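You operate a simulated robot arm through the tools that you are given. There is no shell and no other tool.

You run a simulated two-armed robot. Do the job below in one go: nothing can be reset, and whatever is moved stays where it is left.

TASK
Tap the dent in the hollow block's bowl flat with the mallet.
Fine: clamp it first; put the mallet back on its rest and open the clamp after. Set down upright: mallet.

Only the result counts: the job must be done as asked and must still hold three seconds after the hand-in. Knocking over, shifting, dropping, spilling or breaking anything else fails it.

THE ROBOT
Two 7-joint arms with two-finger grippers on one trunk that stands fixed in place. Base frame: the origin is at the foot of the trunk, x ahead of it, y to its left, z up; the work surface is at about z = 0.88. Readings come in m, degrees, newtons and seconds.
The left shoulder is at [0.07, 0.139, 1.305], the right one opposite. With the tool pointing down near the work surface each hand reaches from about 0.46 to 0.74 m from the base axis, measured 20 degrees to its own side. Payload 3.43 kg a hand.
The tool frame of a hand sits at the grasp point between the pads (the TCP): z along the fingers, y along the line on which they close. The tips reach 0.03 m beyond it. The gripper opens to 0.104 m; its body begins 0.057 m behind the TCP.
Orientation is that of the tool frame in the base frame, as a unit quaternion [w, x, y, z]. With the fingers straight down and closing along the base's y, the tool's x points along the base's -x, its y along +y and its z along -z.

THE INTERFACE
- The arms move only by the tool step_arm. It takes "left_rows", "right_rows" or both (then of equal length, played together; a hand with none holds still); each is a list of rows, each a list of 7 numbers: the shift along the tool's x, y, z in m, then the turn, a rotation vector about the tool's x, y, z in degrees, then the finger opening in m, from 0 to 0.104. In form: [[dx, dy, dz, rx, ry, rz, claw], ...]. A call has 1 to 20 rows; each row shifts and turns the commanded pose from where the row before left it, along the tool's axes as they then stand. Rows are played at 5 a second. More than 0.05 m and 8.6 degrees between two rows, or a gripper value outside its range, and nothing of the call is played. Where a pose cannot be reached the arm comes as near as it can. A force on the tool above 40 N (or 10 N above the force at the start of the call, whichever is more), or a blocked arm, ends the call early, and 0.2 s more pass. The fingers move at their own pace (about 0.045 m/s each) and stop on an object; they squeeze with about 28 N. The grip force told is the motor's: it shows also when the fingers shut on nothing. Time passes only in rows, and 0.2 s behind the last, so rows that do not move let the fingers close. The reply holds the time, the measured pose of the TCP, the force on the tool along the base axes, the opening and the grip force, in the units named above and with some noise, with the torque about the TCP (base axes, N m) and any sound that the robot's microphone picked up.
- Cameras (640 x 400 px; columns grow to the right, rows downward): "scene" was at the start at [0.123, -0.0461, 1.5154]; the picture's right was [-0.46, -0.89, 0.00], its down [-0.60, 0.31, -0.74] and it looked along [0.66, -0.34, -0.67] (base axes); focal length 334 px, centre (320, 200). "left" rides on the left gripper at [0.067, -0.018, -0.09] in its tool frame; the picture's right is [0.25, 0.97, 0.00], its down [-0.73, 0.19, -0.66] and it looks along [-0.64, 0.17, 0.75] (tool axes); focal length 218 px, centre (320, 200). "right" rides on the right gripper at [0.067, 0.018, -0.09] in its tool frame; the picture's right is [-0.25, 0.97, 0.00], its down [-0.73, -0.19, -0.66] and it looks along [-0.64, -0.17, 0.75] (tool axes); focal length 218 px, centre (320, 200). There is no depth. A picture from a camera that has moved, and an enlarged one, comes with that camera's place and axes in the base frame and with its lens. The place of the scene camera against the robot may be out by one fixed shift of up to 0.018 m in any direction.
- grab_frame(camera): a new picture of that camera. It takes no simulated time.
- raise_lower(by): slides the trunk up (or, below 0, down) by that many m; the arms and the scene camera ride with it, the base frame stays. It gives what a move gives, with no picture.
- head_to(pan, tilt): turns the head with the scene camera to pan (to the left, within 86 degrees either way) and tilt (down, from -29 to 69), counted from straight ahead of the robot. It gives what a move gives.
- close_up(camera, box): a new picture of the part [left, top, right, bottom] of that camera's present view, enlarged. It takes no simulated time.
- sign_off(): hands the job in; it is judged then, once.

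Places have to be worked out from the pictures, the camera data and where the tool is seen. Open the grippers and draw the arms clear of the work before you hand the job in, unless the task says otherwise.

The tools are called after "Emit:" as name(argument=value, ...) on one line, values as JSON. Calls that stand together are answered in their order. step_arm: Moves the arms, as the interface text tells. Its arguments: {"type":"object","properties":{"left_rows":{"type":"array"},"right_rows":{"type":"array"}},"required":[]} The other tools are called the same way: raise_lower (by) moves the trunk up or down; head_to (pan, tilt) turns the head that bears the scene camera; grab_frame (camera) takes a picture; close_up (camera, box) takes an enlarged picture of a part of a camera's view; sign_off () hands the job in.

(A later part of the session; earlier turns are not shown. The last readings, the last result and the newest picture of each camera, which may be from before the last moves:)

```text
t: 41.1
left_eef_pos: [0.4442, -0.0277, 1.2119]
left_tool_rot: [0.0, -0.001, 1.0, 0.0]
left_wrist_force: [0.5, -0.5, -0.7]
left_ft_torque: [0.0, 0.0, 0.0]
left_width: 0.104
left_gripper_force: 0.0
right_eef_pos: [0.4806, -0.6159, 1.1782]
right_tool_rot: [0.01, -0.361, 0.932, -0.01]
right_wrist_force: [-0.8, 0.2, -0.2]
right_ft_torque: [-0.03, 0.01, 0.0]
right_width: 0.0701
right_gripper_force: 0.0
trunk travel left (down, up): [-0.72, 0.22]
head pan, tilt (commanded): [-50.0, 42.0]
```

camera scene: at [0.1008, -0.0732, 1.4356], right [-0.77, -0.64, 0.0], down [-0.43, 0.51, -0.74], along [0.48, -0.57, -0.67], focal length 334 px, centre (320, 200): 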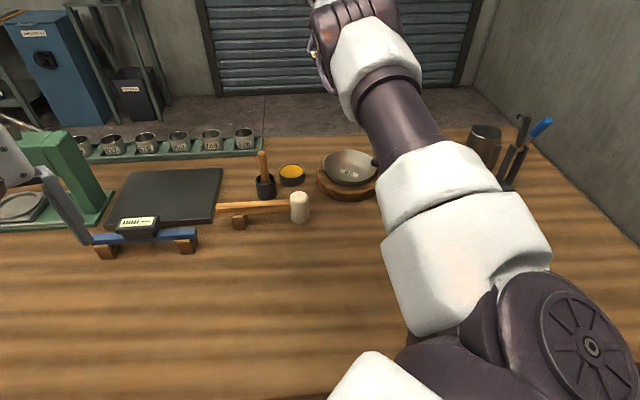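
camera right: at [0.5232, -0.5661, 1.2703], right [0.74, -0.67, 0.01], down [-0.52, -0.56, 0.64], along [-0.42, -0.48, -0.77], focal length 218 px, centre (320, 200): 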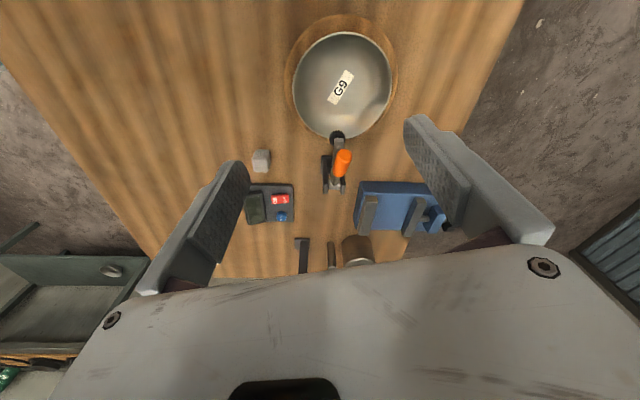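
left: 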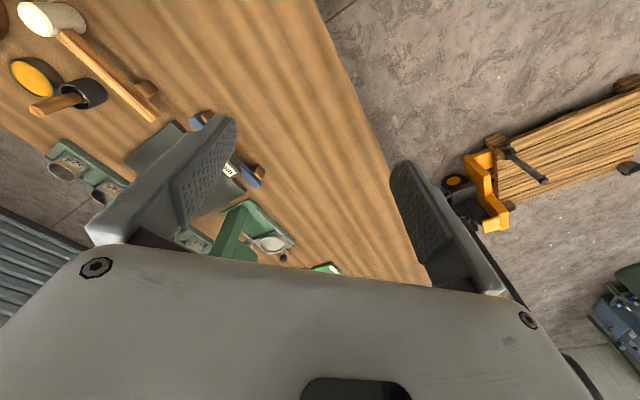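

I level the tool, then move over the mallet handle at about (0.571, -0.393), z≈1.06.

Emit:
step_arm(right_rows=[[0, 0, 0, -1.48, 0.66, -2.1, 0.07], [-0.0368, 0.0159, 0.0197, 0, 0, 0, 0.07], [-0.0368, 0.0159, 0.0197, 0, 0, 0, 0.07], [-0.0368, 0.0159, 0.0197, 0, 0, 0, 0.07], [-0.0368, 0.0159, 0.0197, 0, 0, 0, 0.07], [-0.0368, 0.0159, 0.0197, 0, 0, 0, 0.07], [-0.0368, 0.0159, 0.0197, 0, 0, 0, 0.07], [0, 0, 0, 0, 0, 0, 0.07]])

Emit:
grab_frame(camera="right")

Emit:
grab_frame(camera="scene")

```text
t: 42.9
left_eef_pos: [0.4433, -0.0277, 1.2112]
left_tool_rot: [0.0, 0.0, 1.0, 0.0]
left_wrist_force: [-0.5, -0.2, -0.8]
left_ft_torque: [-0.01, 0.01, 0.01]
left_width: 0.1041
left_gripper_force: 0.0
right_eef_pos: [0.5685, -0.3917, 1.058]
right_tool_rot: [0.001, -0.377, 0.926, -0.001]
right_wrist_force: [0.5, -0.3, 0.3]
right_ft_torque: [0.05, -0.02, -0.01]
right_width: 0.0702
right_gripper_force: 0.1
trunk travel left (down, up): [-0.72, 0.22]
head pan, tilt (commanded): [-50.0, 42.0]
```

```text
taken
camera right: at [0.5088, -0.4263, 1.1497], right [-0.49, 0.87, 0.0], down [0.65, 0.37, 0.66], along [0.57, 0.33, -0.75], focal length 218 px, centre (320, 200)
```

right: 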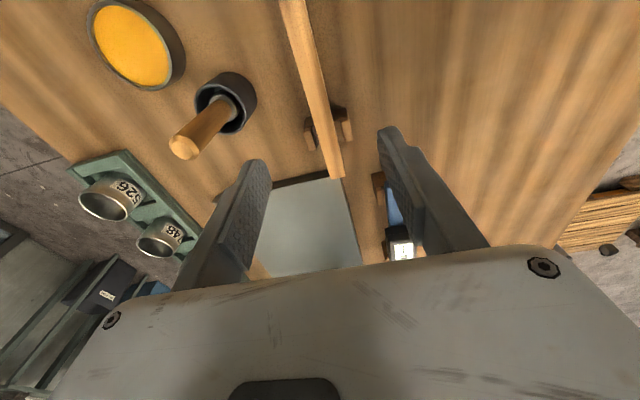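

```text
taken
camera scene: at [0.1017, -0.0724, 1.4356], right [-0.77, -0.64, 0.0], down [-0.43, 0.51, -0.74], along [0.48, -0.57, -0.67], focal length 334 px, centre (320, 200)
```

scene: 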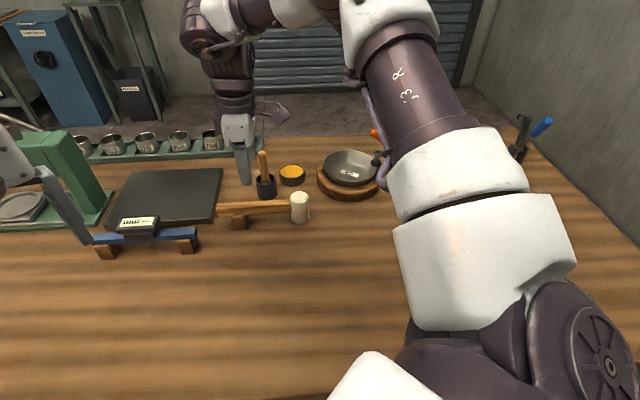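

The handle line and yaw agree within 2–3 mm. I shift slightly and lower around the handle with the fingers at 0.06 m.

Emit:
step_arm(right_rows=[[0.005, -0.0024, 0.02, 0, 0, 0, 0.06], [0, 0, 0.03, 0, 0, 0, 0.06], [0, 0, 0.03, 0, 0, 0, 0.06], [0, 0, 0.025, 0, 0, 0, 0.06], [0, 0, 0.015, 0, 0, 0, 0.06], [0, 0, 0, 0, 0, 0, 0.06]])

Emit:
grab_frame(camera="right")

Emit:
close_up(camera="scene", box=[190, 120, 330, 250])

```text
t: 44.3
left_eef_pos: [0.4431, -0.0258, 1.2108]
left_tool_rot: [0.0, 0.0, 1.0, 0.0]
left_wrist_force: [0.2, 0.4, -0.3]
left_ft_torque: [0.01, -0.01, -0.01]
left_width: 0.1041
left_gripper_force: 0.0
right_eef_pos: [0.5698, -0.3998, 0.9414]
right_tool_rot: [0.001, -0.377, 0.926, 0.0]
right_wrist_force: [0.5, -0.3, -0.3]
right_ft_torque: [-0.01, 0.0, 0.0]
right_width: 0.0597
right_gripper_force: 0.1
trunk travel left (down, up): [-0.72, 0.22]
head pan, tilt (commanded): [-50.0, 42.0]
```

```text
taken
camera right: at [0.5094, -0.4346, 1.0309], right [-0.5, 0.87, 0.0], down [0.65, 0.37, 0.66], along [0.57, 0.33, -0.75], focal length 218 px, centre (320, 200)
```

right: 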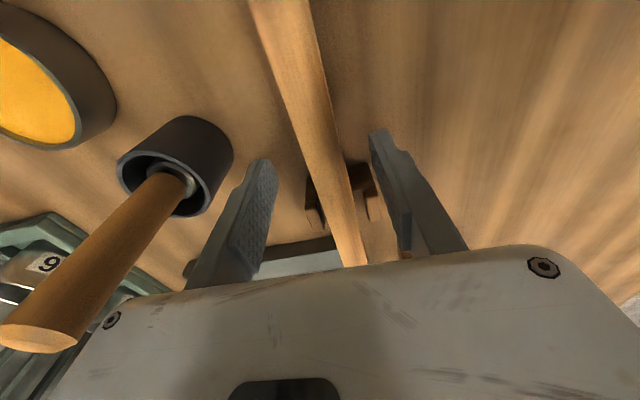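

```text
3.08 times, centred on (260, 185) of scene
camera zoom: at [0.1022, -0.0718, 1.4355], right [-0.77, -0.64, 0.0], down [-0.43, 0.51, -0.74], along [0.48, -0.57, -0.67], focal length 1029 px, centre (505, 246)
```

zoom: 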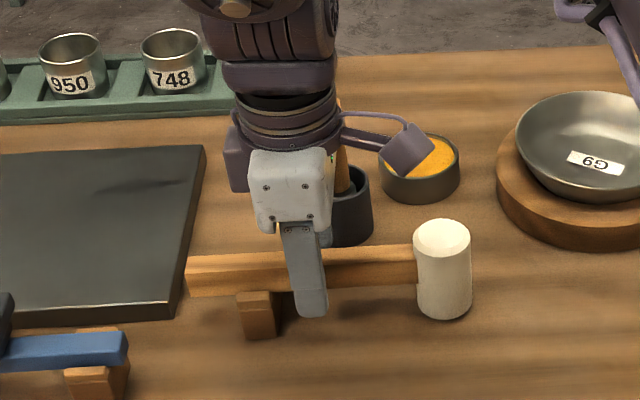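

Emit:
close_up(camera="right", box=[220, 120, 420, 260])

```text
2.86 times, centred on (320, 190) of right
camera zoom: at [0.5094, -0.4346, 1.0309], right [-0.5, 0.87, 0.0], down [0.65, 0.37, 0.66], along [0.57, 0.33, -0.75], focal length 624 px, centre (320, 229)
```

zoom: 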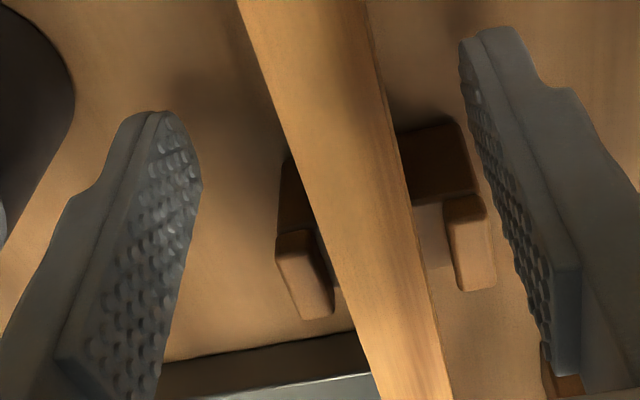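

The handle sits about 3–5 mm toward the +y finger. I correct, lower the last centimetre and close on it.

Emit:
step_arm(right_rows=[[0, 0.0035, 0.011, 0, 0, 0, 0.06], [0, 0, 0, 0, 0, 0, 0.045], [0, 0, 0, 0, 0, 0, 0.032], [0, 0, 0, 0, 0, 0, 0.022], [0, 0, 0, 0, 0, 0, 0.012], [0, 0, 0, 0, 0, 0, 0.008], [0, 0, 0, 0, 0, 0, 0.008]])

Emit:
close_up(camera="right", box=[208, 120, 432, 260])

Emit:
close_up(camera="scene", box=[190, 120, 330, 250])

```text
t: 45.9
left_eef_pos: [0.4438, -0.0257, 1.2114]
left_tool_rot: [0.0, 0.0, 1.0, 0.0]
left_wrist_force: [0.9, -0.2, 0.7]
left_ft_torque: [0.03, -0.01, -0.02]
left_width: 0.104
left_gripper_force: 0.1
right_eef_pos: [0.5662, -0.3975, 0.9303]
right_tool_rot: [0.001, -0.378, 0.926, 0.0]
right_wrist_force: [-0.3, 1.3, 0.5]
right_ft_torque: [0.15, -0.08, -0.04]
right_width: 0.0198
right_gripper_force: 27.7
trunk travel left (down, up): [-0.72, 0.22]
head pan, tilt (commanded): [-50.0, 42.0]
```

```text
2.86 times, centred on (320, 190) of right
camera zoom: at [0.5069, -0.4319, 1.0199], right [-0.5, 0.87, 0.0], down [0.65, 0.37, 0.66], along [0.57, 0.33, -0.75], focal length 624 px, centre (320, 229)
```

zoom: 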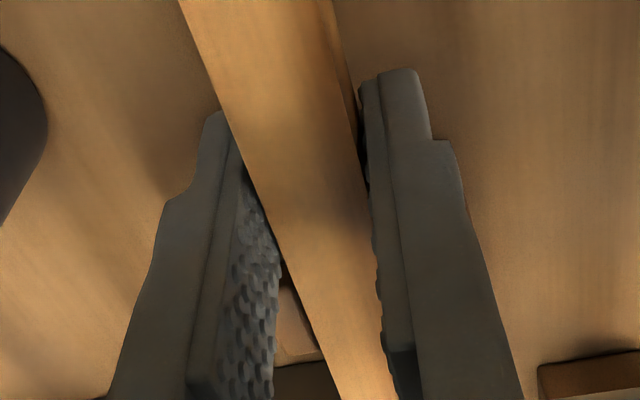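

```text
3.08 times, centred on (260, 185) of scene
camera zoom: at [0.1026, -0.072, 1.4355], right [-0.77, -0.64, 0.0], down [-0.43, 0.51, -0.74], along [0.48, -0.57, -0.67], focal length 1029 px, centre (505, 246)
```

zoom: 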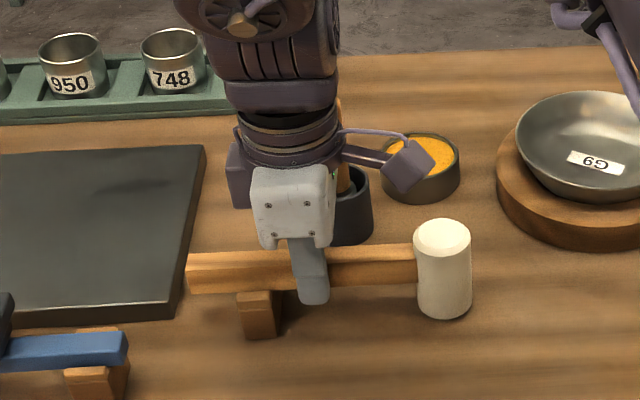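

Grip is solid (0.0198 m, little side force). Resting grasp pose noted: TCP (0.566, -0.3975, 0.930), yaw 44.4°. Now I lift straight up a little and check that the mallet hangs level.

Emit:
step_arm(right_rows=[[0, 0, -0.01, 0, 0, 0, 0.008], [0, 0, -0.02, 0, 0, 0, 0.008], [0, 0, -0.03, 0, 0, 0, 0.008], [0, 0, 0, 0, 0, 0, 0.008]])

Emit:
close_up(camera="scene", box=[190, 100, 330, 240])

Emit:
grab_frame(camera="right")

```text
t: 46.9
left_eef_pos: [0.445, -0.0273, 1.2113]
left_tool_rot: [0.001, 0.0, 1.0, 0.0]
left_wrist_force: [-0.6, -0.7, 0.2]
left_ft_torque: [-0.01, 0.02, 0.0]
left_width: 0.1043
left_gripper_force: 0.1
right_eef_pos: [0.5688, -0.3985, 0.9891]
right_tool_rot: [0.001, -0.378, 0.926, 0.0]
right_wrist_force: [0.2, -0.4, 0.5]
right_ft_torque: [-0.02, -0.01, 0.04]
right_width: 0.008
right_gripper_force: 0.1
trunk travel left (down, up): [-0.72, 0.22]
head pan, tilt (commanded): [-50.0, 42.0]
```

```text
2.86 times, centred on (260, 170) of scene
camera zoom: at [0.1029, -0.0724, 1.4354], right [-0.77, -0.64, 0.0], down [-0.43, 0.51, -0.74], along [0.48, -0.57, -0.67], focal length 956 px, centre (491, 286)
```

zoom: 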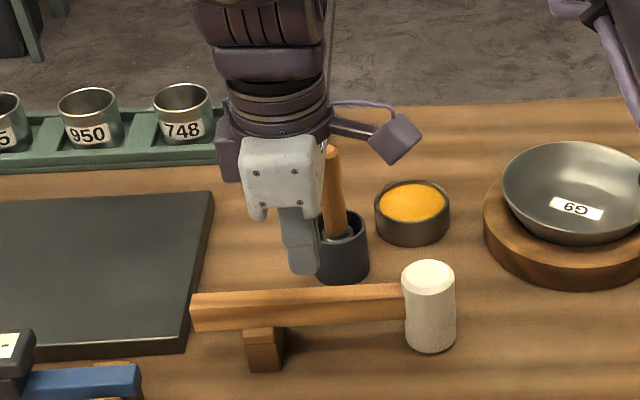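

```text
taken
camera right: at [0.5081, -0.4322, 1.0805], right [-0.5, 0.87, 0.0], down [0.65, 0.37, 0.66], along [0.57, 0.33, -0.75], focal length 218 px, centre (320, 200)
```

right: 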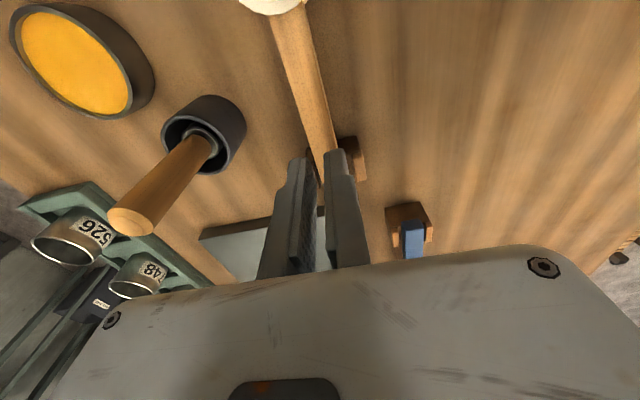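

The handle slid out of the grip because the head is heavy and far from where I held it; the mallet looks to be back on its rest. I'll grip the head itself instead, so I go up and move over the head to check its position.

Emit:
step_arm(right_rows=[[0, 0, -0.04, 0, 0, 0, 0.03], [0, 0, -0.04, 0, 0, 0, 0.05], [0.03, 0, -0.02, 0, 0, 0, 0.075], [0.035, 0, 0, 0, 0, 0, 0.075], [0.03, 0, 0, 0, 0, 0, 0.075], [0, 0, 0, 0, 0, 0, 0.075]])

Emit:
grab_frame(camera="right")

Emit:
close_up(camera="scene", box=[205, 170, 325, 250])

```text
t: 48.3
left_eef_pos: [0.4442, -0.0265, 1.211]
left_tool_rot: [0.0, 0.0, 1.0, 0.0]
left_wrist_force: [0.6, -0.2, -0.7]
left_ft_torque: [-0.02, 0.02, 0.0]
left_width: 0.104
left_gripper_force: 0.0
right_eef_pos: [0.4999, -0.463, 1.0907]
right_tool_rot: [0.001, -0.378, 0.926, 0.001]
right_wrist_force: [-0.3, 0.1, -0.1]
right_ft_torque: [0.01, -0.01, -0.02]
right_width: 0.075
right_gripper_force: 0.0
trunk travel left (down, up): [-0.72, 0.22]
head pan, tilt (commanded): [-50.0, 42.0]
```

```text
taken
camera right: at [0.4399, -0.4967, 1.1811], right [-0.5, 0.87, 0.0], down [0.65, 0.37, 0.66], along [0.57, 0.33, -0.75], focal length 218 px, centre (320, 200)
```

right: 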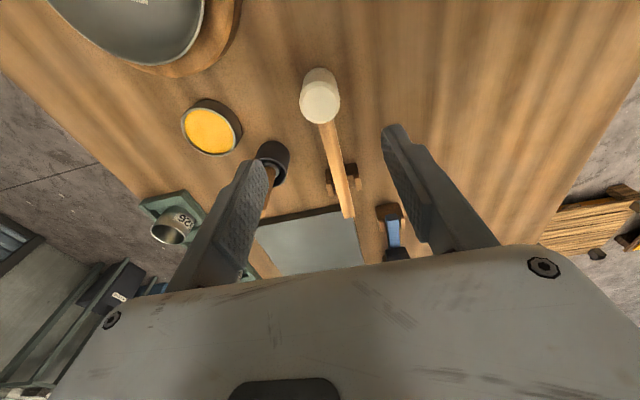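

```text
5.00 times, centred on (265, 210) of scene
camera zoom: at [0.103, -0.0715, 1.4355], right [-0.77, -0.64, 0.0], down [-0.43, 0.51, -0.74], along [0.48, -0.57, -0.67], focal length 1672 px, centre (595, 150)
```

zoom: 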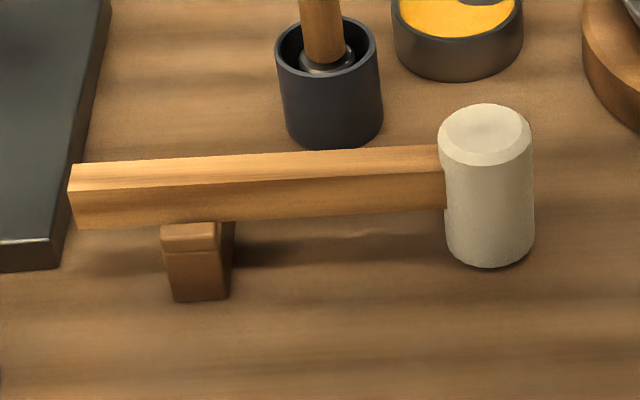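

Emit:
close_up(camera="right", box=[270, 50, 382, 220])

```text
2.35 times, centred on (326, 135) of right
camera zoom: at [0.4399, -0.4967, 1.1811], right [-0.5, 0.87, 0.0], down [0.65, 0.37, 0.66], along [0.57, 0.33, -0.75], focal length 514 px, centre (306, 353)
```

zoom: 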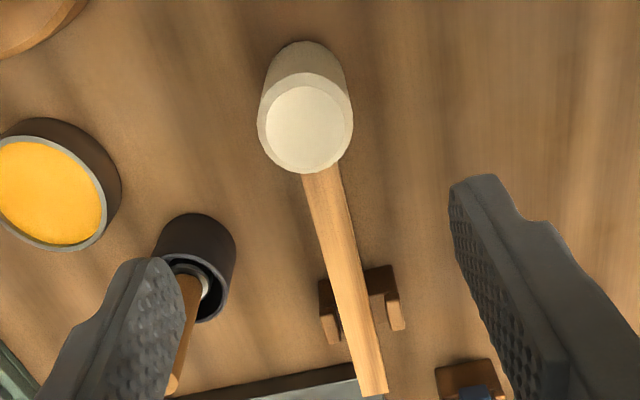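

The mallet sits properly on its rest, head now at about (0.505, -0.460). I centre over the head and lower the open fingers around it.

Emit:
step_arm(right_rows=[[-0.006, -0.001, 0.02, 0, 0, 0, 0.08], [0, 0, 0.03, 0, 0, 0, 0.08], [0, 0, 0.03, 0, 0, 0, 0.08], [0, 0, 0, 0, 0, 0, 0.08]])

Emit:
close_up(camera="right", box=[208, 60, 432, 260])

Emit:
close_up(camera="scene", box=[205, 120, 345, 240])

```text
t: 49.3
left_eef_pos: [0.4443, -0.0268, 1.2129]
left_tool_rot: [0.0, 0.0, 1.0, 0.0]
left_wrist_force: [0.2, 0.3, -0.5]
left_ft_torque: [-0.01, 0.01, 0.0]
left_width: 0.1038
left_gripper_force: 0.1
right_eef_pos: [0.503, -0.4599, 1.0105]
right_tool_rot: [0.002, -0.378, 0.926, -0.001]
right_wrist_force: [-0.1, 0.0, -0.4]
right_ft_torque: [0.01, 0.01, -0.01]
right_width: 0.0797
right_gripper_force: 0.1
trunk travel left (down, up): [-0.72, 0.22]
head pan, tilt (commanded): [-50.0, 42.0]
```

```text
2.00 times, centred on (320, 160) of right
camera zoom: at [0.4436, -0.4938, 1.1005], right [-0.5, 0.87, 0.0], down [0.65, 0.37, 0.66], along [0.57, 0.33, -0.75], focal length 436 px, centre (320, 280)
```

zoom: 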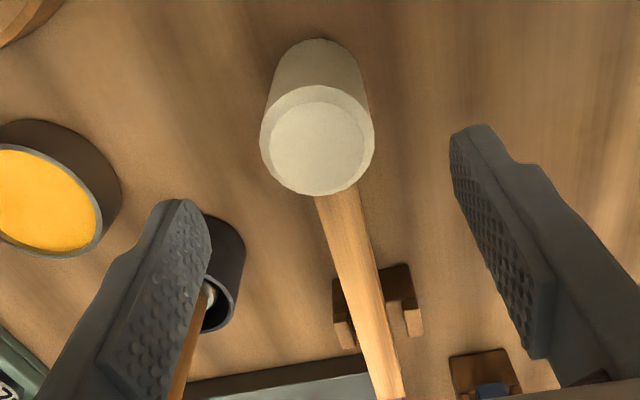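

```text
3.33 times, centred on (275, 180) of scene
camera zoom: at [0.1023, -0.0716, 1.4355], right [-0.77, -0.64, 0.0], down [-0.43, 0.51, -0.74], along [0.48, -0.57, -0.67], focal length 1115 px, centre (470, 267)
```

zoom: 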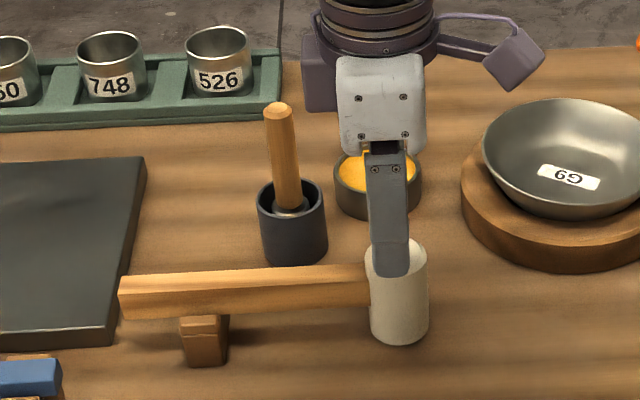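

Centred within about 1 mm. I go down to grip height and close on the head.

Emit:
step_arm(right_rows=[[0, 0, 0.025, 0, 0, 0, 0.08], [0, 0, 0.025, 0, 0, 0, 0.08], [0, 0, 0.022, 0, 0, 0, 0.08], [0, 0, 0, 0, 0, 0, 0.06], [0, 0, 0, 0, 0, 0, 0.045], [0, 0, 0, 0, 0, 0, 0.035], [0, 0, 0, 0, 0, 0, 0.025], [0, 0, 0, 0, 0, 0, 0.02]])

Emit:
close_up(camera="scene", box=[205, 120, 345, 240])

```text
t: 51.1
left_eef_pos: [0.4446, -0.0269, 1.2115]
left_tool_rot: [0.0, 0.0, 1.0, 0.001]
left_wrist_force: [-0.1, -0.5, 0.4]
left_ft_torque: [0.02, 0.02, 0.03]
left_width: 0.1036
left_gripper_force: 0.0
right_eef_pos: [0.5026, -0.4592, 0.9362]
right_tool_rot: [0.002, -0.378, 0.926, 0.0]
right_wrist_force: [0.9, -0.5, -0.9]
right_ft_torque: [-0.05, 0.05, 0.02]
right_width: 0.0411
right_gripper_force: 28.3
trunk travel left (down, up): [-0.72, 0.22]
head pan, tilt (commanded): [-50.0, 42.0]
```

```text
3.33 times, centred on (275, 180) of scene
camera zoom: at [0.1026, -0.0722, 1.4354], right [-0.77, -0.64, 0.0], down [-0.43, 0.51, -0.74], along [0.48, -0.57, -0.67], focal length 1115 px, centre (470, 267)
```

zoom: 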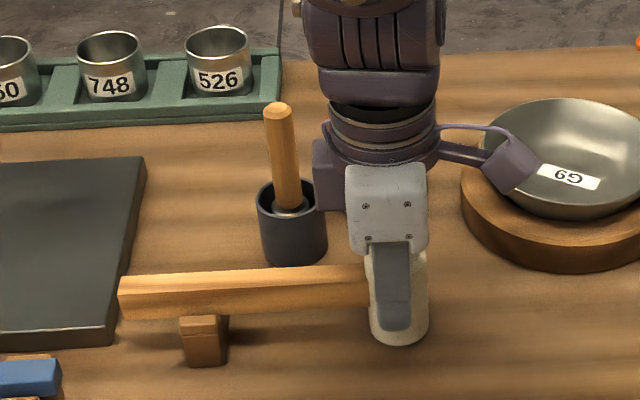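

I hold the head with 0.041 m width and no side force. Return pose for later: TCP (0.5026, -0.4592, 0.9362), yaw 44.4°. I lift slowly and check.

Emit:
step_arm(right_rows=[[0, 0, -0.005, 0, 0, 0, 0.015], [0, 0, -0.01, 0, 0, 0, 0.015], [0, 0, -0.015, 0, 0, 0, 0.015], [0, 0, -0.02, 0, 0, 0, 0.015], [0, 0, 0, 0, 0, 0, 0.015]])

Emit:
close_up(camera="scene", box=[205, 100, 345, 240])

```text
t: 52.3
left_eef_pos: [0.4451, -0.0273, 1.2109]
left_tool_rot: [-0.001, 0.0, 1.0, 0.0]
left_wrist_force: [-0.6, 1.0, 0.0]
left_ft_torque: [0.03, 0.0, 0.03]
left_width: 0.1037
left_gripper_force: 0.1
right_eef_pos: [0.5056, -0.4612, 0.9862]
right_tool_rot: [0.0, -0.377, 0.926, 0.0]
right_wrist_force: [-0.6, 0.9, -2.4]
right_ft_torque: [-0.04, 0.03, 0.02]
right_width: 0.0412
right_gripper_force: 27.8
trunk travel left (down, up): [-0.72, 0.22]
head pan, tilt (commanded): [-50.0, 42.0]
```

```text
2.86 times, centred on (275, 170) of scene
camera zoom: at [0.1031, -0.0726, 1.4354], right [-0.77, -0.64, 0.0], down [-0.43, 0.51, -0.74], along [0.48, -0.57, -0.67], focal length 956 px, centre (449, 286)
```

zoom: 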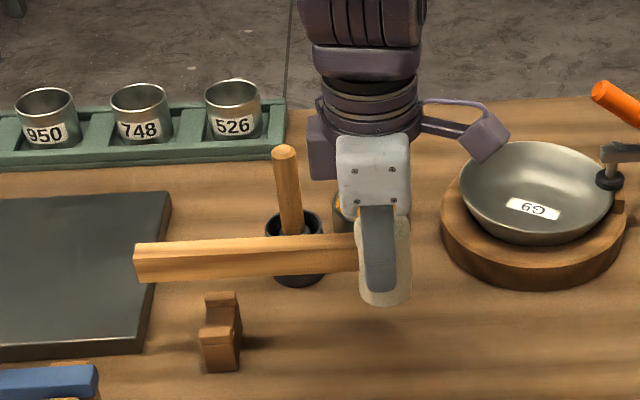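

The mallet is lifted level, weight about 2.4 N. I raise it, turn to yaw -10° so its handle points away from the clamp, and carry it over the bowl.

Emit:
step_arm(right_rows=[[0, 0, -0.03, 0, 0, 0, 0.015], [0, 0, -0.03, 0, 0, 0, 0.015], [0, 0, -0.03, 0, 0, 0, 0.015], [0, 0, 0, 0, 0, 7.77, 0.015], [0, 0, 0, 0, 0, 7.77, 0.015], [0, 0, 0, 0, 0, 7.77, 0.015], [0, 0, 0, 0, 0, 7.77, 0.015], [0, 0, 0, 0, 0, 7.77, 0.015], [0, 0, 0, 0, 0, 7.77, 0.015], [0, 0, 0, 0, 0, 7.77, 0.015], [-0.0075, -0.0331, 0, 0, 0, 0, 0.015], [-0.0075, -0.0331, 0, 0, 0, 0, 0.015], [-0.0075, -0.0331, 0, 0, 0, 0, 0.015], [-0.0075, -0.0331, 0, 0, 0, 0, 0.015], [-0.0075, -0.0331, 0, 0, 0, 0, 0.015], [-0.0075, -0.0331, 0, 0, 0, 0, 0.015], [0, 0, 0, 0, 0, 0, 0.015]])

Emit:
grab_frame(camera="scene")

Emit:
grab_frame(camera="right")

```text
t: 55.9
left_eef_pos: [0.4438, -0.0257, 1.2128]
left_tool_rot: [0.001, 0.0, 1.0, 0.0]
left_wrist_force: [-0.3, 1.0, 0.2]
left_ft_torque: [0.02, 0.0, -0.02]
left_width: 0.104
left_gripper_force: 0.0
right_eef_pos: [0.5135, -0.6651, 1.0751]
right_tool_rot: [0.0, 0.088, 0.996, 0.0]
right_wrist_force: [-0.4, 0.4, -3.0]
right_ft_torque: [-0.01, 0.04, -0.02]
right_width: 0.0412
right_gripper_force: 28.3
trunk travel left (down, up): [-0.72, 0.22]
head pan, tilt (commanded): [-50.0, 42.0]
```

```text
taken
camera scene: at [0.1024, -0.0718, 1.4355], right [-0.77, -0.64, 0.0], down [-0.43, 0.51, -0.74], along [0.48, -0.57, -0.67], focal length 334 px, centre (320, 200)
```

scene: 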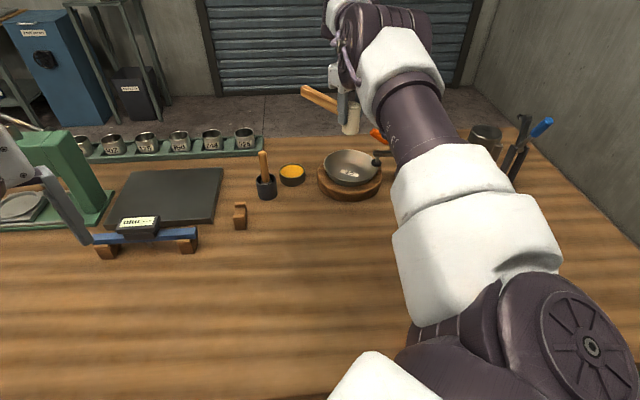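

```text
taken
camera right: at [0.4508, -0.636, 1.1665], right [0.42, 0.91, 0.0], down [0.68, -0.31, 0.66], along [0.6, -0.27, -0.75], focal length 218 px, centre (320, 200)
```

right: 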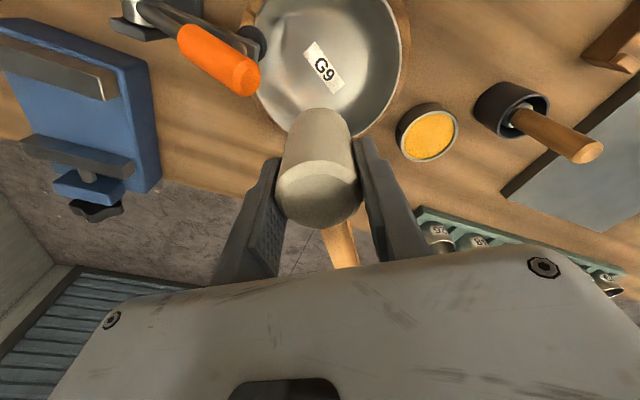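

The mallet is over the bowl and clear of the clamp handle. I tilt it 17° to face the dent wall and lower to a hover about 4–5 cm off the dent.

Emit:
step_arm(right_rows=[[0, 0, 0, 5.7, 0, 0, 0.015], [0, 0, 0, 5.7, 0, 0, 0.015], [0, 0, 0, 5.6, 0, 0, 0.015], [-0.001, 0.0044, 0.0143, 0, 0, 0, 0.015], [-0.001, 0.0044, 0.0143, 0, 0, 0, 0.015], [0, 0.0044, 0.0143, 0, 0, 0, 0.015], [0, 0, 0, 0, 0, 0, 0.015]])

Emit:
grab_frame(camera="right")

Emit:
close_up(camera="scene", box=[290, 60, 430, 210])

```text
t: 57.5
left_eef_pos: [0.4446, -0.0272, 1.2107]
left_tool_rot: [0.0, -0.001, 1.0, 0.0]
left_wrist_force: [0.0, -0.6, 0.2]
left_ft_torque: [0.0, 0.0, 0.01]
left_width: 0.1042
left_gripper_force: 0.1
right_eef_pos: [0.513, -0.665, 1.0306]
right_tool_rot: [-0.012, 0.087, 0.985, -0.146]
right_wrist_force: [-0.4, -0.1, -2.9]
right_ft_torque: [0.01, 0.06, 0.03]
right_width: 0.0411
right_gripper_force: 28.5
trunk travel left (down, up): [-0.72, 0.22]
head pan, tilt (commanded): [-50.0, 42.0]
```

```text
taken
camera right: at [0.4565, -0.6101, 1.1129], right [0.41, 0.87, -0.28], down [0.72, -0.12, 0.68], along [0.56, -0.48, -0.67], focal length 218 px, centre (320, 200)
```

right: 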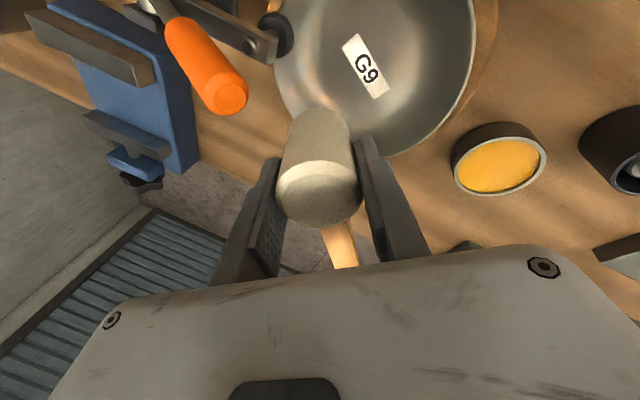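

```text
2.67 times, centred on (360, 135) of scene
camera zoom: at [0.1028, -0.0726, 1.4354], right [-0.77, -0.64, 0.0], down [-0.43, 0.51, -0.74], along [0.48, -0.57, -0.67], focal length 892 px, centre (213, 373)
```

zoom: 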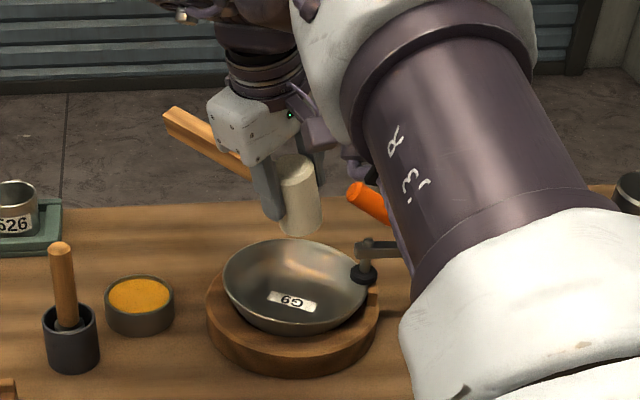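

Hovering with the face about 6 cm above the dent. I shift slightly inward so the face edge meets the dent at the wall-bottom transition, then approach slowly to find contact.

Emit:
step_arm(right_rows=[[0.0058, 0.015, -0.0046, 0, 0, -4, 0.015], [0, 0, 0.012, 0, 0, 0, 0.015], [0, 0, 0.012, 0, 0, 0, 0.015], [0, 0, 0.01, 0, 0, 0, 0.015], [0, 0, 0, 0, 0, 0, 0.015]])

Emit:
grab_frame(camera="right")

Emit:
close_up(camera="scene", box=[290, 80, 430, 210])

```text
t: 58.7
left_eef_pos: [0.4438, -0.0268, 1.2121]
left_tool_rot: [0.0, 0.0, 1.0, 0.0]
left_wrist_force: [-0.1, 0.3, 0.2]
left_ft_torque: [0.01, 0.0, -0.02]
left_width: 0.1041
left_gripper_force: 0.0
right_eef_pos: [0.5103, -0.6566, 1.0]
right_tool_rot: [-0.017, 0.052, 0.988, -0.147]
right_wrist_force: [0.0, 1.0, -3.0]
right_ft_torque: [-0.01, 0.05, 0.02]
right_width: 0.0411
right_gripper_force: 28.0
trunk travel left (down, up): [-0.72, 0.22]
head pan, tilt (commanded): [-50.0, 42.0]
```

```text
taken
camera right: at [0.4511, -0.607, 1.083], right [0.35, 0.89, -0.29], down [0.74, -0.07, 0.67], along [0.58, -0.44, -0.68], focal length 218 px, centre (320, 200)
```

right: 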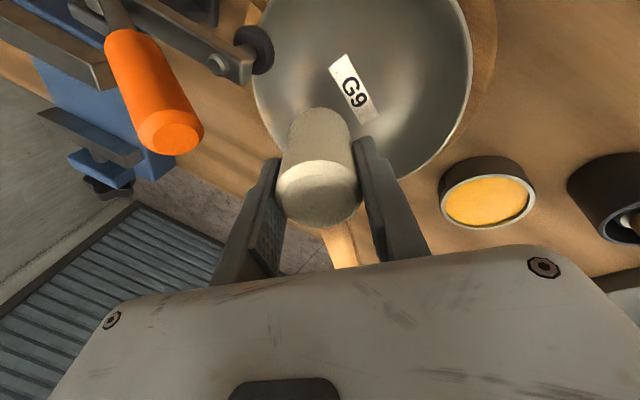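

```text
3.08 times, centred on (360, 145) of scene
camera zoom: at [0.1029, -0.0726, 1.4354], right [-0.77, -0.64, 0.0], down [-0.43, 0.51, -0.74], along [0.48, -0.57, -0.67], focal length 1029 px, centre (197, 369)
```

zoom: 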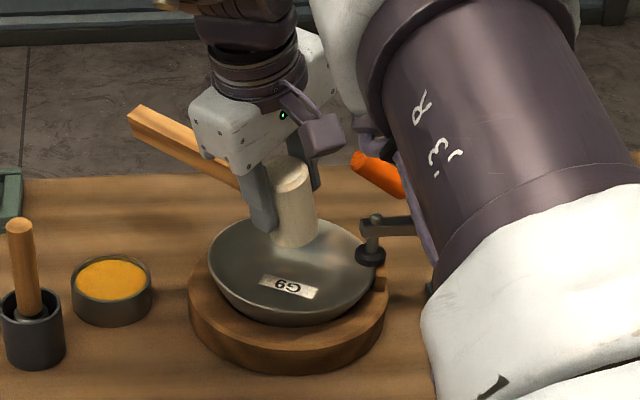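

Emit:
step_arm(right_rows=[[0, 0, 0.005, 0, 0, 0, 0.015], [0, 0, 0.005, 0, 0, 0, 0.015], [0, 0, 0.004, 0, 0, 0, 0.015], [0, 0, 0.003, 0, 0, 0, 0.015]])

Emit:
close_up(camera="scene", box=[310, 90, 420, 200])

```text
t: 59.7
left_eef_pos: [0.444, -0.027, 1.2108]
left_tool_rot: [0.0, 0.0, 1.0, 0.0]
left_wrist_force: [0.1, 0.4, 0.2]
left_ft_torque: [-0.02, 0.0, -0.04]
left_width: 0.104
left_gripper_force: 0.1
right_eef_pos: [0.5106, -0.6619, 0.9821]
right_tool_rot: [-0.018, 0.053, 0.988, -0.146]
right_wrist_force: [-0.1, -0.6, -2.7]
right_ft_torque: [0.03, 0.07, -0.02]
right_width: 0.0412
right_gripper_force: 27.8
trunk travel left (down, up): [-0.72, 0.22]
head pan, tilt (commanded): [-50.0, 42.0]
```

```text
3.64 times, centred on (365, 145) of scene
camera zoom: at [0.1029, -0.0727, 1.4354], right [-0.77, -0.64, 0.0], down [-0.43, 0.51, -0.74], along [0.48, -0.57, -0.67], focal length 1216 px, centre (156, 400)
```

zoom: 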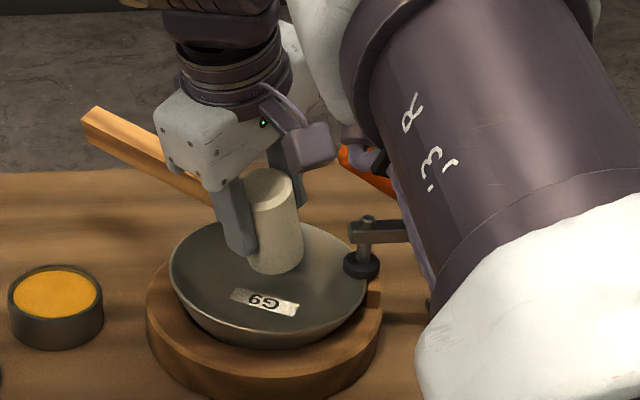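

Emit:
step_arm(right_rows=[[0, 0, 0.003, 0, 0, 0, 0.015], [0, 0, 0.003, 0, 0, 0, 0.015], [0, 0, 0.002, 0, 0, 0, 0.015]])

```text
t: 60.5
left_eef_pos: [0.444, -0.0278, 1.2109]
left_tool_rot: [0.0, 0.001, 1.0, 0.001]
left_wrist_force: [-0.3, 0.2, 0.2]
left_ft_torque: [-0.02, 0.03, 0.04]
left_width: 0.1041
left_gripper_force: 0.0
right_eef_pos: [0.5089, -0.6647, 0.9756]
right_tool_rot: [-0.017, 0.052, 0.988, -0.145]
right_wrist_force: [-0.5, 0.2, -2.4]
right_ft_torque: [0.03, 0.01, -0.01]
right_width: 0.0411
right_gripper_force: 27.9
trunk travel left (down, up): [-0.72, 0.22]
head pan, tilt (commanded): [-50.0, 42.0]
```

Emit:
step_arm(right_rows=[[0, 0, 0.002, 0, 0, 0, 0.015], [0, 0, 0.002, 0, 0, 0, 0.015], [0, 0, 0.002, 0, 0, 0, 0.015]])

Emit:
grab_frame(camera="right")

```text
t: 61.3
left_eef_pos: [0.4441, -0.0276, 1.2119]
left_tool_rot: [0.001, 0.0, 1.0, 0.0]
left_wrist_force: [0.9, -0.1, 0.5]
left_ft_torque: [0.03, -0.02, -0.02]
left_width: 0.1043
left_gripper_force: 0.1
right_eef_pos: [0.5091, -0.6672, 0.9685]
right_tool_rot: [-0.017, 0.052, 0.988, -0.147]
right_wrist_force: [0.3, -0.5, -2.3]
right_ft_torque: [0.0, 0.07, 0.03]
right_width: 0.041
right_gripper_force: 28.1
trunk travel left (down, up): [-0.72, 0.22]
head pan, tilt (commanded): [-50.0, 42.0]
```

```text
taken
camera right: at [0.4495, -0.6165, 1.0522], right [0.35, 0.89, -0.29], down [0.74, -0.07, 0.67], along [0.58, -0.44, -0.69], focal length 218 px, centre (320, 200)
```

right: 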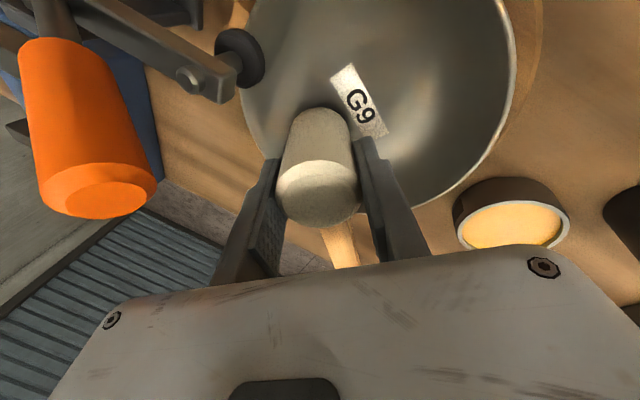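

No contact yet with the face centre near z≈0.915. I keep easing down in 2 mm steps.

Emit:
step_arm(right_rows=[[0, 0, 0.002, 0, 0, 0, 0.015], [0, 0, 0.002, 0, 0, 0, 0.015]])

```text
t: 61.9
left_eef_pos: [0.4451, -0.0265, 1.2116]
left_tool_rot: [0.001, 0.001, 1.0, 0.0]
left_wrist_force: [1.1, 0.0, 0.3]
left_ft_torque: [0.01, 0.0, -0.04]
left_width: 0.1041
left_gripper_force: 0.0
right_eef_pos: [0.5085, -0.6658, 0.9661]
right_tool_rot: [-0.015, 0.053, 0.988, -0.146]
right_wrist_force: [2.4, 0.5, 3.2]
right_ft_torque: [0.13, -0.03, -0.02]
right_width: 0.0411
right_gripper_force: 27.6
trunk travel left (down, up): [-0.72, 0.22]
head pan, tilt (commanded): [-50.0, 42.0]
```

First touch: the force and torque show the inner (lower) edge of the face met the flat bowl bottom, so the tilt is too large. I back off, reduce the tilt to about 8° and reposition so the outer edge lands on the dent.

Emit:
step_arm(right_rows=[[0, 0, -0.017, 0, 0, 0, 0.015], [0, 0, -0.017, 0, 0, 0, 0.015], [0, 0, 0, -4.5, 0.55, 0, 0.015], [0, 0, 0, -4.5, 0.55, 0, 0.015], [0.0023, -0.0135, 0, 0, 0, 0, 0.015], [0, 0, 0, 0, 0, 0, 0.015]])

Emit:
grab_frame(camera="right")

Emit:
close_up(camera="scene", box=[310, 90, 420, 200])

```text
t: 63.3
left_eef_pos: [0.444, -0.0277, 1.2112]
left_tool_rot: [0.0, 0.0, 1.0, 0.0]
left_wrist_force: [0.6, -0.4, 0.6]
left_ft_torque: [0.01, -0.03, 0.0]
left_width: 0.1039
left_gripper_force: 0.0
right_eef_pos: [0.5082, -0.672, 1.0005]
right_tool_rot: [-0.023, 0.054, 0.996, -0.068]
right_wrist_force: [-0.6, 1.1, -2.7]
right_ft_torque: [0.01, 0.04, 0.0]
right_width: 0.0412
right_gripper_force: 27.7
trunk travel left (down, up): [-0.72, 0.22]
head pan, tilt (commanded): [-50.0, 42.0]
```

```text
taken
camera right: at [0.4483, -0.6343, 1.0903], right [0.35, 0.92, -0.14], down [0.74, -0.18, 0.65], along [0.57, -0.33, -0.75], focal length 218 px, centre (320, 200)
```

right: 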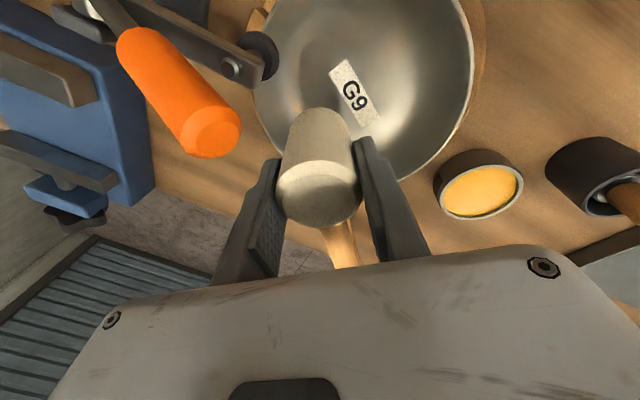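

```text
3.64 times, centred on (365, 145) of scene
camera zoom: at [0.103, -0.0727, 1.4354], right [-0.77, -0.64, 0.0], down [-0.43, 0.51, -0.74], along [0.48, -0.57, -0.67], focal length 1216 px, centre (156, 400)
```

zoom: 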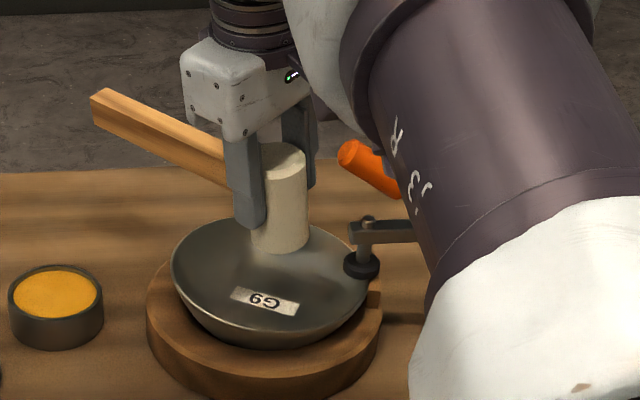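

Emit:
step_arm(right_rows=[[0, 0.003, 0.008, 0, 0, 0, 0.015], [0, 0, 0.008, 0, 0, 0, 0.015], [0, 0, 0.005, 0, 0, 0, 0.015], [0, 0, 0.003, 0, 0, 0, 0.015], [0, 0, 0.002, 0, 0, 0, 0.015]])

```text
t: 64.5
left_eef_pos: [0.444, -0.0283, 1.2115]
left_tool_rot: [0.001, -0.001, 1.0, -0.001]
left_wrist_force: [-0.8, -0.9, -0.1]
left_ft_torque: [0.01, 0.02, 0.02]
left_width: 0.1041
left_gripper_force: 0.1
right_eef_pos: [0.4997, -0.6659, 0.9766]
right_tool_rot: [-0.022, 0.055, 0.996, -0.068]
right_wrist_force: [-0.1, 0.2, -3.5]
right_ft_torque: [-0.01, 0.06, 0.01]
right_width: 0.041
right_gripper_force: 28.1
right hand out of reach, approached as far as the arm can: row 2
trunk travel left (down, up): [-0.72, 0.22]
head pan, tilt (commanded): [-50.0, 42.0]
```

The arm ran out of reach slightly at this lower tilt, so I raise the mallet and lower the trunk a bit. First I raise it and look at the elbow's clearance.

Emit:
step_arm(right_rows=[[0, 0, -0.025, 0, 0, 0, 0.015], [0, 0, -0.03, 0, 0, 0, 0.015], [0, 0, -0.03, 0, 0, 0, 0.015], [0, 0, -0.02, 0, 0, 0, 0.015]])

Emit:
head_to(pan=-70, tilt=45)

Emit:
grab_frame(camera="scene")

```text
t: 65.5
left_eef_pos: [0.4446, -0.0277, 1.2112]
left_tool_rot: [0.0, 0.0, 1.0, 0.0]
left_wrist_force: [0.7, -0.6, 1.1]
left_ft_torque: [0.01, -0.01, -0.03]
left_width: 0.1038
left_gripper_force: 0.0
right_eef_pos: [0.5077, -0.6536, 1.079]
right_tool_rot: [-0.023, 0.055, 0.996, -0.068]
right_wrist_force: [-0.4, 0.3, -3.1]
right_ft_torque: [0.05, 0.04, 0.0]
right_width: 0.0411
right_gripper_force: 28.3
trunk travel left (down, up): [-0.72, 0.22]
head pan, tilt (commanded): [-50.0, 42.0]
```

```text
t: 66.4
left_eef_pos: [0.4451, -0.0271, 1.2112]
left_tool_rot: [0.0, 0.001, 1.0, 0.0]
left_wrist_force: [0.3, 0.1, -0.2]
left_ft_torque: [0.01, -0.01, 0.03]
left_width: 0.1042
left_gripper_force: 0.2
right_eef_pos: [0.5075, -0.654, 1.0776]
right_tool_rot: [-0.023, 0.055, 0.996, -0.068]
right_wrist_force: [0.2, -1.0, -3.0]
right_ft_torque: [0.03, 0.03, -0.02]
right_width: 0.0409
right_gripper_force: 27.8
trunk travel left (down, up): [-0.72, 0.22]
head pan, tilt (commanded): [-70.0, 45.0]
```

```text
taken
camera scene: at [0.077, -0.0851, 1.4311], right [-0.94, -0.34, 0.0], down [-0.24, 0.66, -0.71], along [0.24, -0.66, -0.71], focal length 334 px, centre (320, 200)
```

scene: 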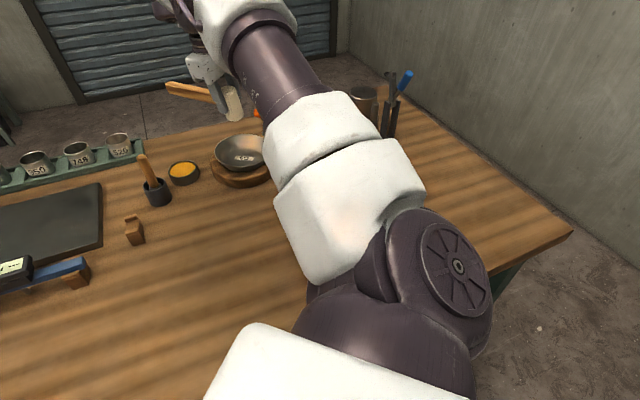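

The arm is well above the table, so I lower the trunk by 0.06 m.

Emit:
raise_lower(by=-0.06)

Emit:
head_to(pan=-50, tilt=42)

Emit:
close_up(camera="scene", box=[290, 60, 430, 190])

```text
t: 67.4
left_eef_pos: [0.4442, -0.028, 1.1527]
left_tool_rot: [0.0, 0.0, 1.0, -0.001]
left_wrist_force: [-0.1, 0.0, 0.3]
left_ft_torque: [0.02, 0.0, 0.03]
left_width: 0.1038
left_gripper_force: 0.1
right_eef_pos: [0.5064, -0.6536, 1.0183]
right_tool_rot: [-0.022, 0.054, 0.996, -0.067]
right_wrist_force: [-0.5, 0.0, -2.6]
right_ft_torque: [-0.01, 0.03, -0.07]
right_width: 0.0409
right_gripper_force: 27.8
trunk travel left (down, up): [-0.66, 0.28]
head pan, tilt (commanded): [-70.0, 45.0]
```

```text
t: 68.2
left_eef_pos: [0.4447, -0.0278, 1.1511]
left_tool_rot: [0.0, 0.0, 1.0, 0.0]
left_wrist_force: [0.3, 0.6, -0.5]
left_ft_torque: [-0.02, 0.02, 0.02]
left_width: 0.104
left_gripper_force: 0.0
right_eef_pos: [0.5083, -0.6534, 1.017]
right_tool_rot: [-0.023, 0.054, 0.996, -0.068]
right_wrist_force: [-0.3, 0.2, -3.0]
right_ft_torque: [0.05, 0.05, 0.03]
right_width: 0.0412
right_gripper_force: 28.2
trunk travel left (down, up): [-0.66, 0.28]
head pan, tilt (commanded): [-50.0, 42.0]
```

```text
3.08 times, centred on (360, 125) of scene
camera zoom: at [0.1028, -0.0726, 1.3754], right [-0.77, -0.64, 0.0], down [-0.43, 0.51, -0.74], along [0.48, -0.57, -0.67], focal length 1029 px, centre (197, 431)
```

zoom: 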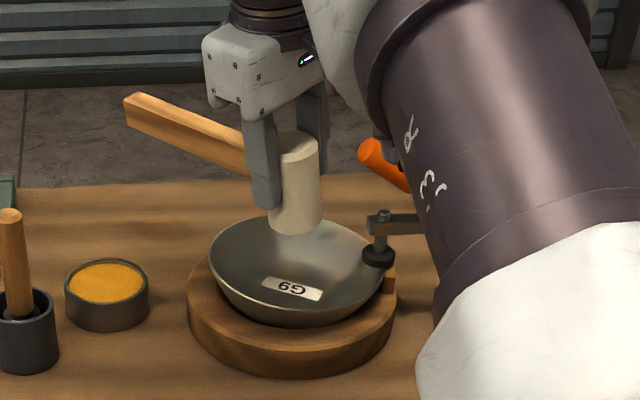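

Emit:
step_arm(right_rows=[[-0.0028, -0.0132, 0.0017, 0, 0, 0, 0.015], [0, 0, 0.012, 0, 0, 0, 0.015], [0, 0, 0.012, 0, 0, 0, 0.015], [0, 0, 0.01, 0, 0, 0, 0.015], [0, 0, 0.004, 0, 0, 0, 0.015], [0, 0, 0.002, 0, 0, 0, 0.015]])

Emit:
close_up(camera="scene", box=[310, 80, 420, 190])

```text
t: 69.6
left_eef_pos: [0.4445, -0.0279, 1.1506]
left_tool_rot: [0.001, 0.0, 1.0, -0.001]
left_wrist_force: [-0.5, 0.2, 0.2]
left_ft_torque: [-0.03, -0.03, -0.01]
left_width: 0.1045
left_gripper_force: 0.0
right_eef_pos: [0.5086, -0.6732, 0.9785]
right_tool_rot: [-0.023, 0.054, 0.996, -0.067]
right_wrist_force: [0.1, 1.5, -3.5]
right_ft_torque: [0.03, 0.04, 0.03]
right_width: 0.0408
right_gripper_force: 27.8
trunk travel left (down, up): [-0.66, 0.28]
head pan, tilt (commanded): [-50.0, 42.0]
```

```text
3.64 times, centred on (365, 135) of scene
camera zoom: at [0.1028, -0.0726, 1.3754], right [-0.77, -0.64, 0.0], down [-0.43, 0.51, -0.74], along [0.48, -0.57, -0.67], focal length 1216 px, centre (156, 436)
```

zoom: 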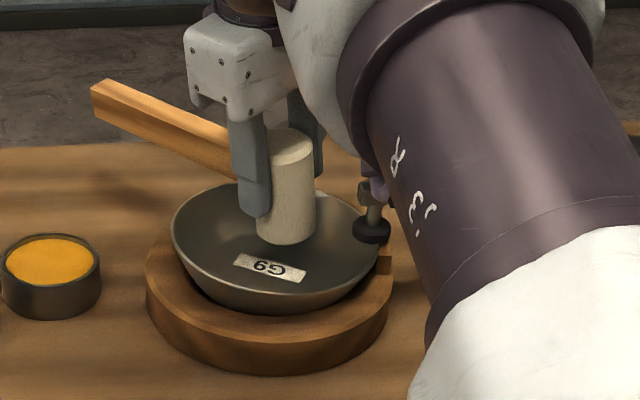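

Emit:
step_arm(right_rows=[[0, 0, 0.002, 0, 0, 0, 0.015], [0, 0, 0.002, 0, 0, 0, 0.015], [0, 0, 0.002, 0, 0, 0, 0.015]])

```text
t: 70.4
left_eef_pos: [0.4441, -0.0274, 1.1511]
left_tool_rot: [0.0, 0.0, 1.0, -0.001]
left_wrist_force: [-0.1, 0.6, 0.3]
left_ft_torque: [0.02, 0.01, -0.04]
left_width: 0.1038
left_gripper_force: 0.0
right_eef_pos: [0.5074, -0.6735, 0.9724]
right_tool_rot: [-0.024, 0.055, 0.996, -0.068]
right_wrist_force: [0.2, 0.3, -3.6]
right_ft_torque: [0.01, 0.08, 0.03]
right_width: 0.0409
right_gripper_force: 28.4
trunk travel left (down, up): [-0.66, 0.28]
head pan, tilt (commanded): [-50.0, 42.0]
```

Emit:
step_arm(right_rows=[[0, 0, 0.002, 0, 0, 0, 0.015], [0, 0, 0.002, 0, 0, 0, 0.015]])

```text
t: 71.0
left_eef_pos: [0.4442, -0.0281, 1.1515]
left_tool_rot: [0.0, 0.0, 1.0, 0.0]
left_wrist_force: [-0.6, 0.7, 0.2]
left_ft_torque: [0.02, 0.01, -0.01]
left_width: 0.104
left_gripper_force: 0.0
right_eef_pos: [0.5065, -0.6736, 0.9689]
right_tool_rot: [-0.022, 0.056, 0.996, -0.068]
right_wrist_force: [-1.5, 1.8, -0.9]
right_ft_torque: [0.06, 0.06, 0.01]
right_width: 0.041
right_gripper_force: 28.0
trunk travel left (down, up): [-0.66, 0.28]
head pan, tilt (commanded): [-50.0, 42.0]
```

Emit:
step_arm(right_rows=[[0, 0, 0.002, 0, 0, 0, 0.015], [0, 0, 0, 0, 0, 0, 0.015]])

Emit:
grab_frame(camera="right")

```text
t: 71.6
left_eef_pos: [0.4442, -0.0256, 1.1513]
left_tool_rot: [0.0, 0.0, 1.0, -0.001]
left_wrist_force: [-0.6, 0.2, -0.3]
left_ft_torque: [-0.01, -0.01, -0.01]
left_width: 0.104
left_gripper_force: 0.0
right_eef_pos: [0.5059, -0.6727, 0.9675]
right_tool_rot: [-0.023, 0.055, 0.996, -0.069]
right_wrist_force: [1.2, 1.0, 2.3]
right_ft_torque: [0.03, -0.03, -0.06]
right_width: 0.041
right_gripper_force: 28.4
trunk travel left (down, up): [-0.66, 0.28]
head pan, tilt (commanded): [-50.0, 42.0]
```

```text
taken
camera right: at [0.4465, -0.6369, 1.0574], right [0.35, 0.92, -0.14], down [0.74, -0.18, 0.65], along [0.57, -0.34, -0.75], focal length 218 px, centre (320, 200)
```

right: 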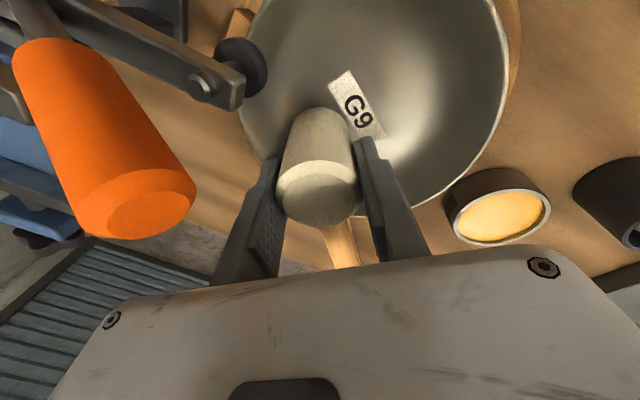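

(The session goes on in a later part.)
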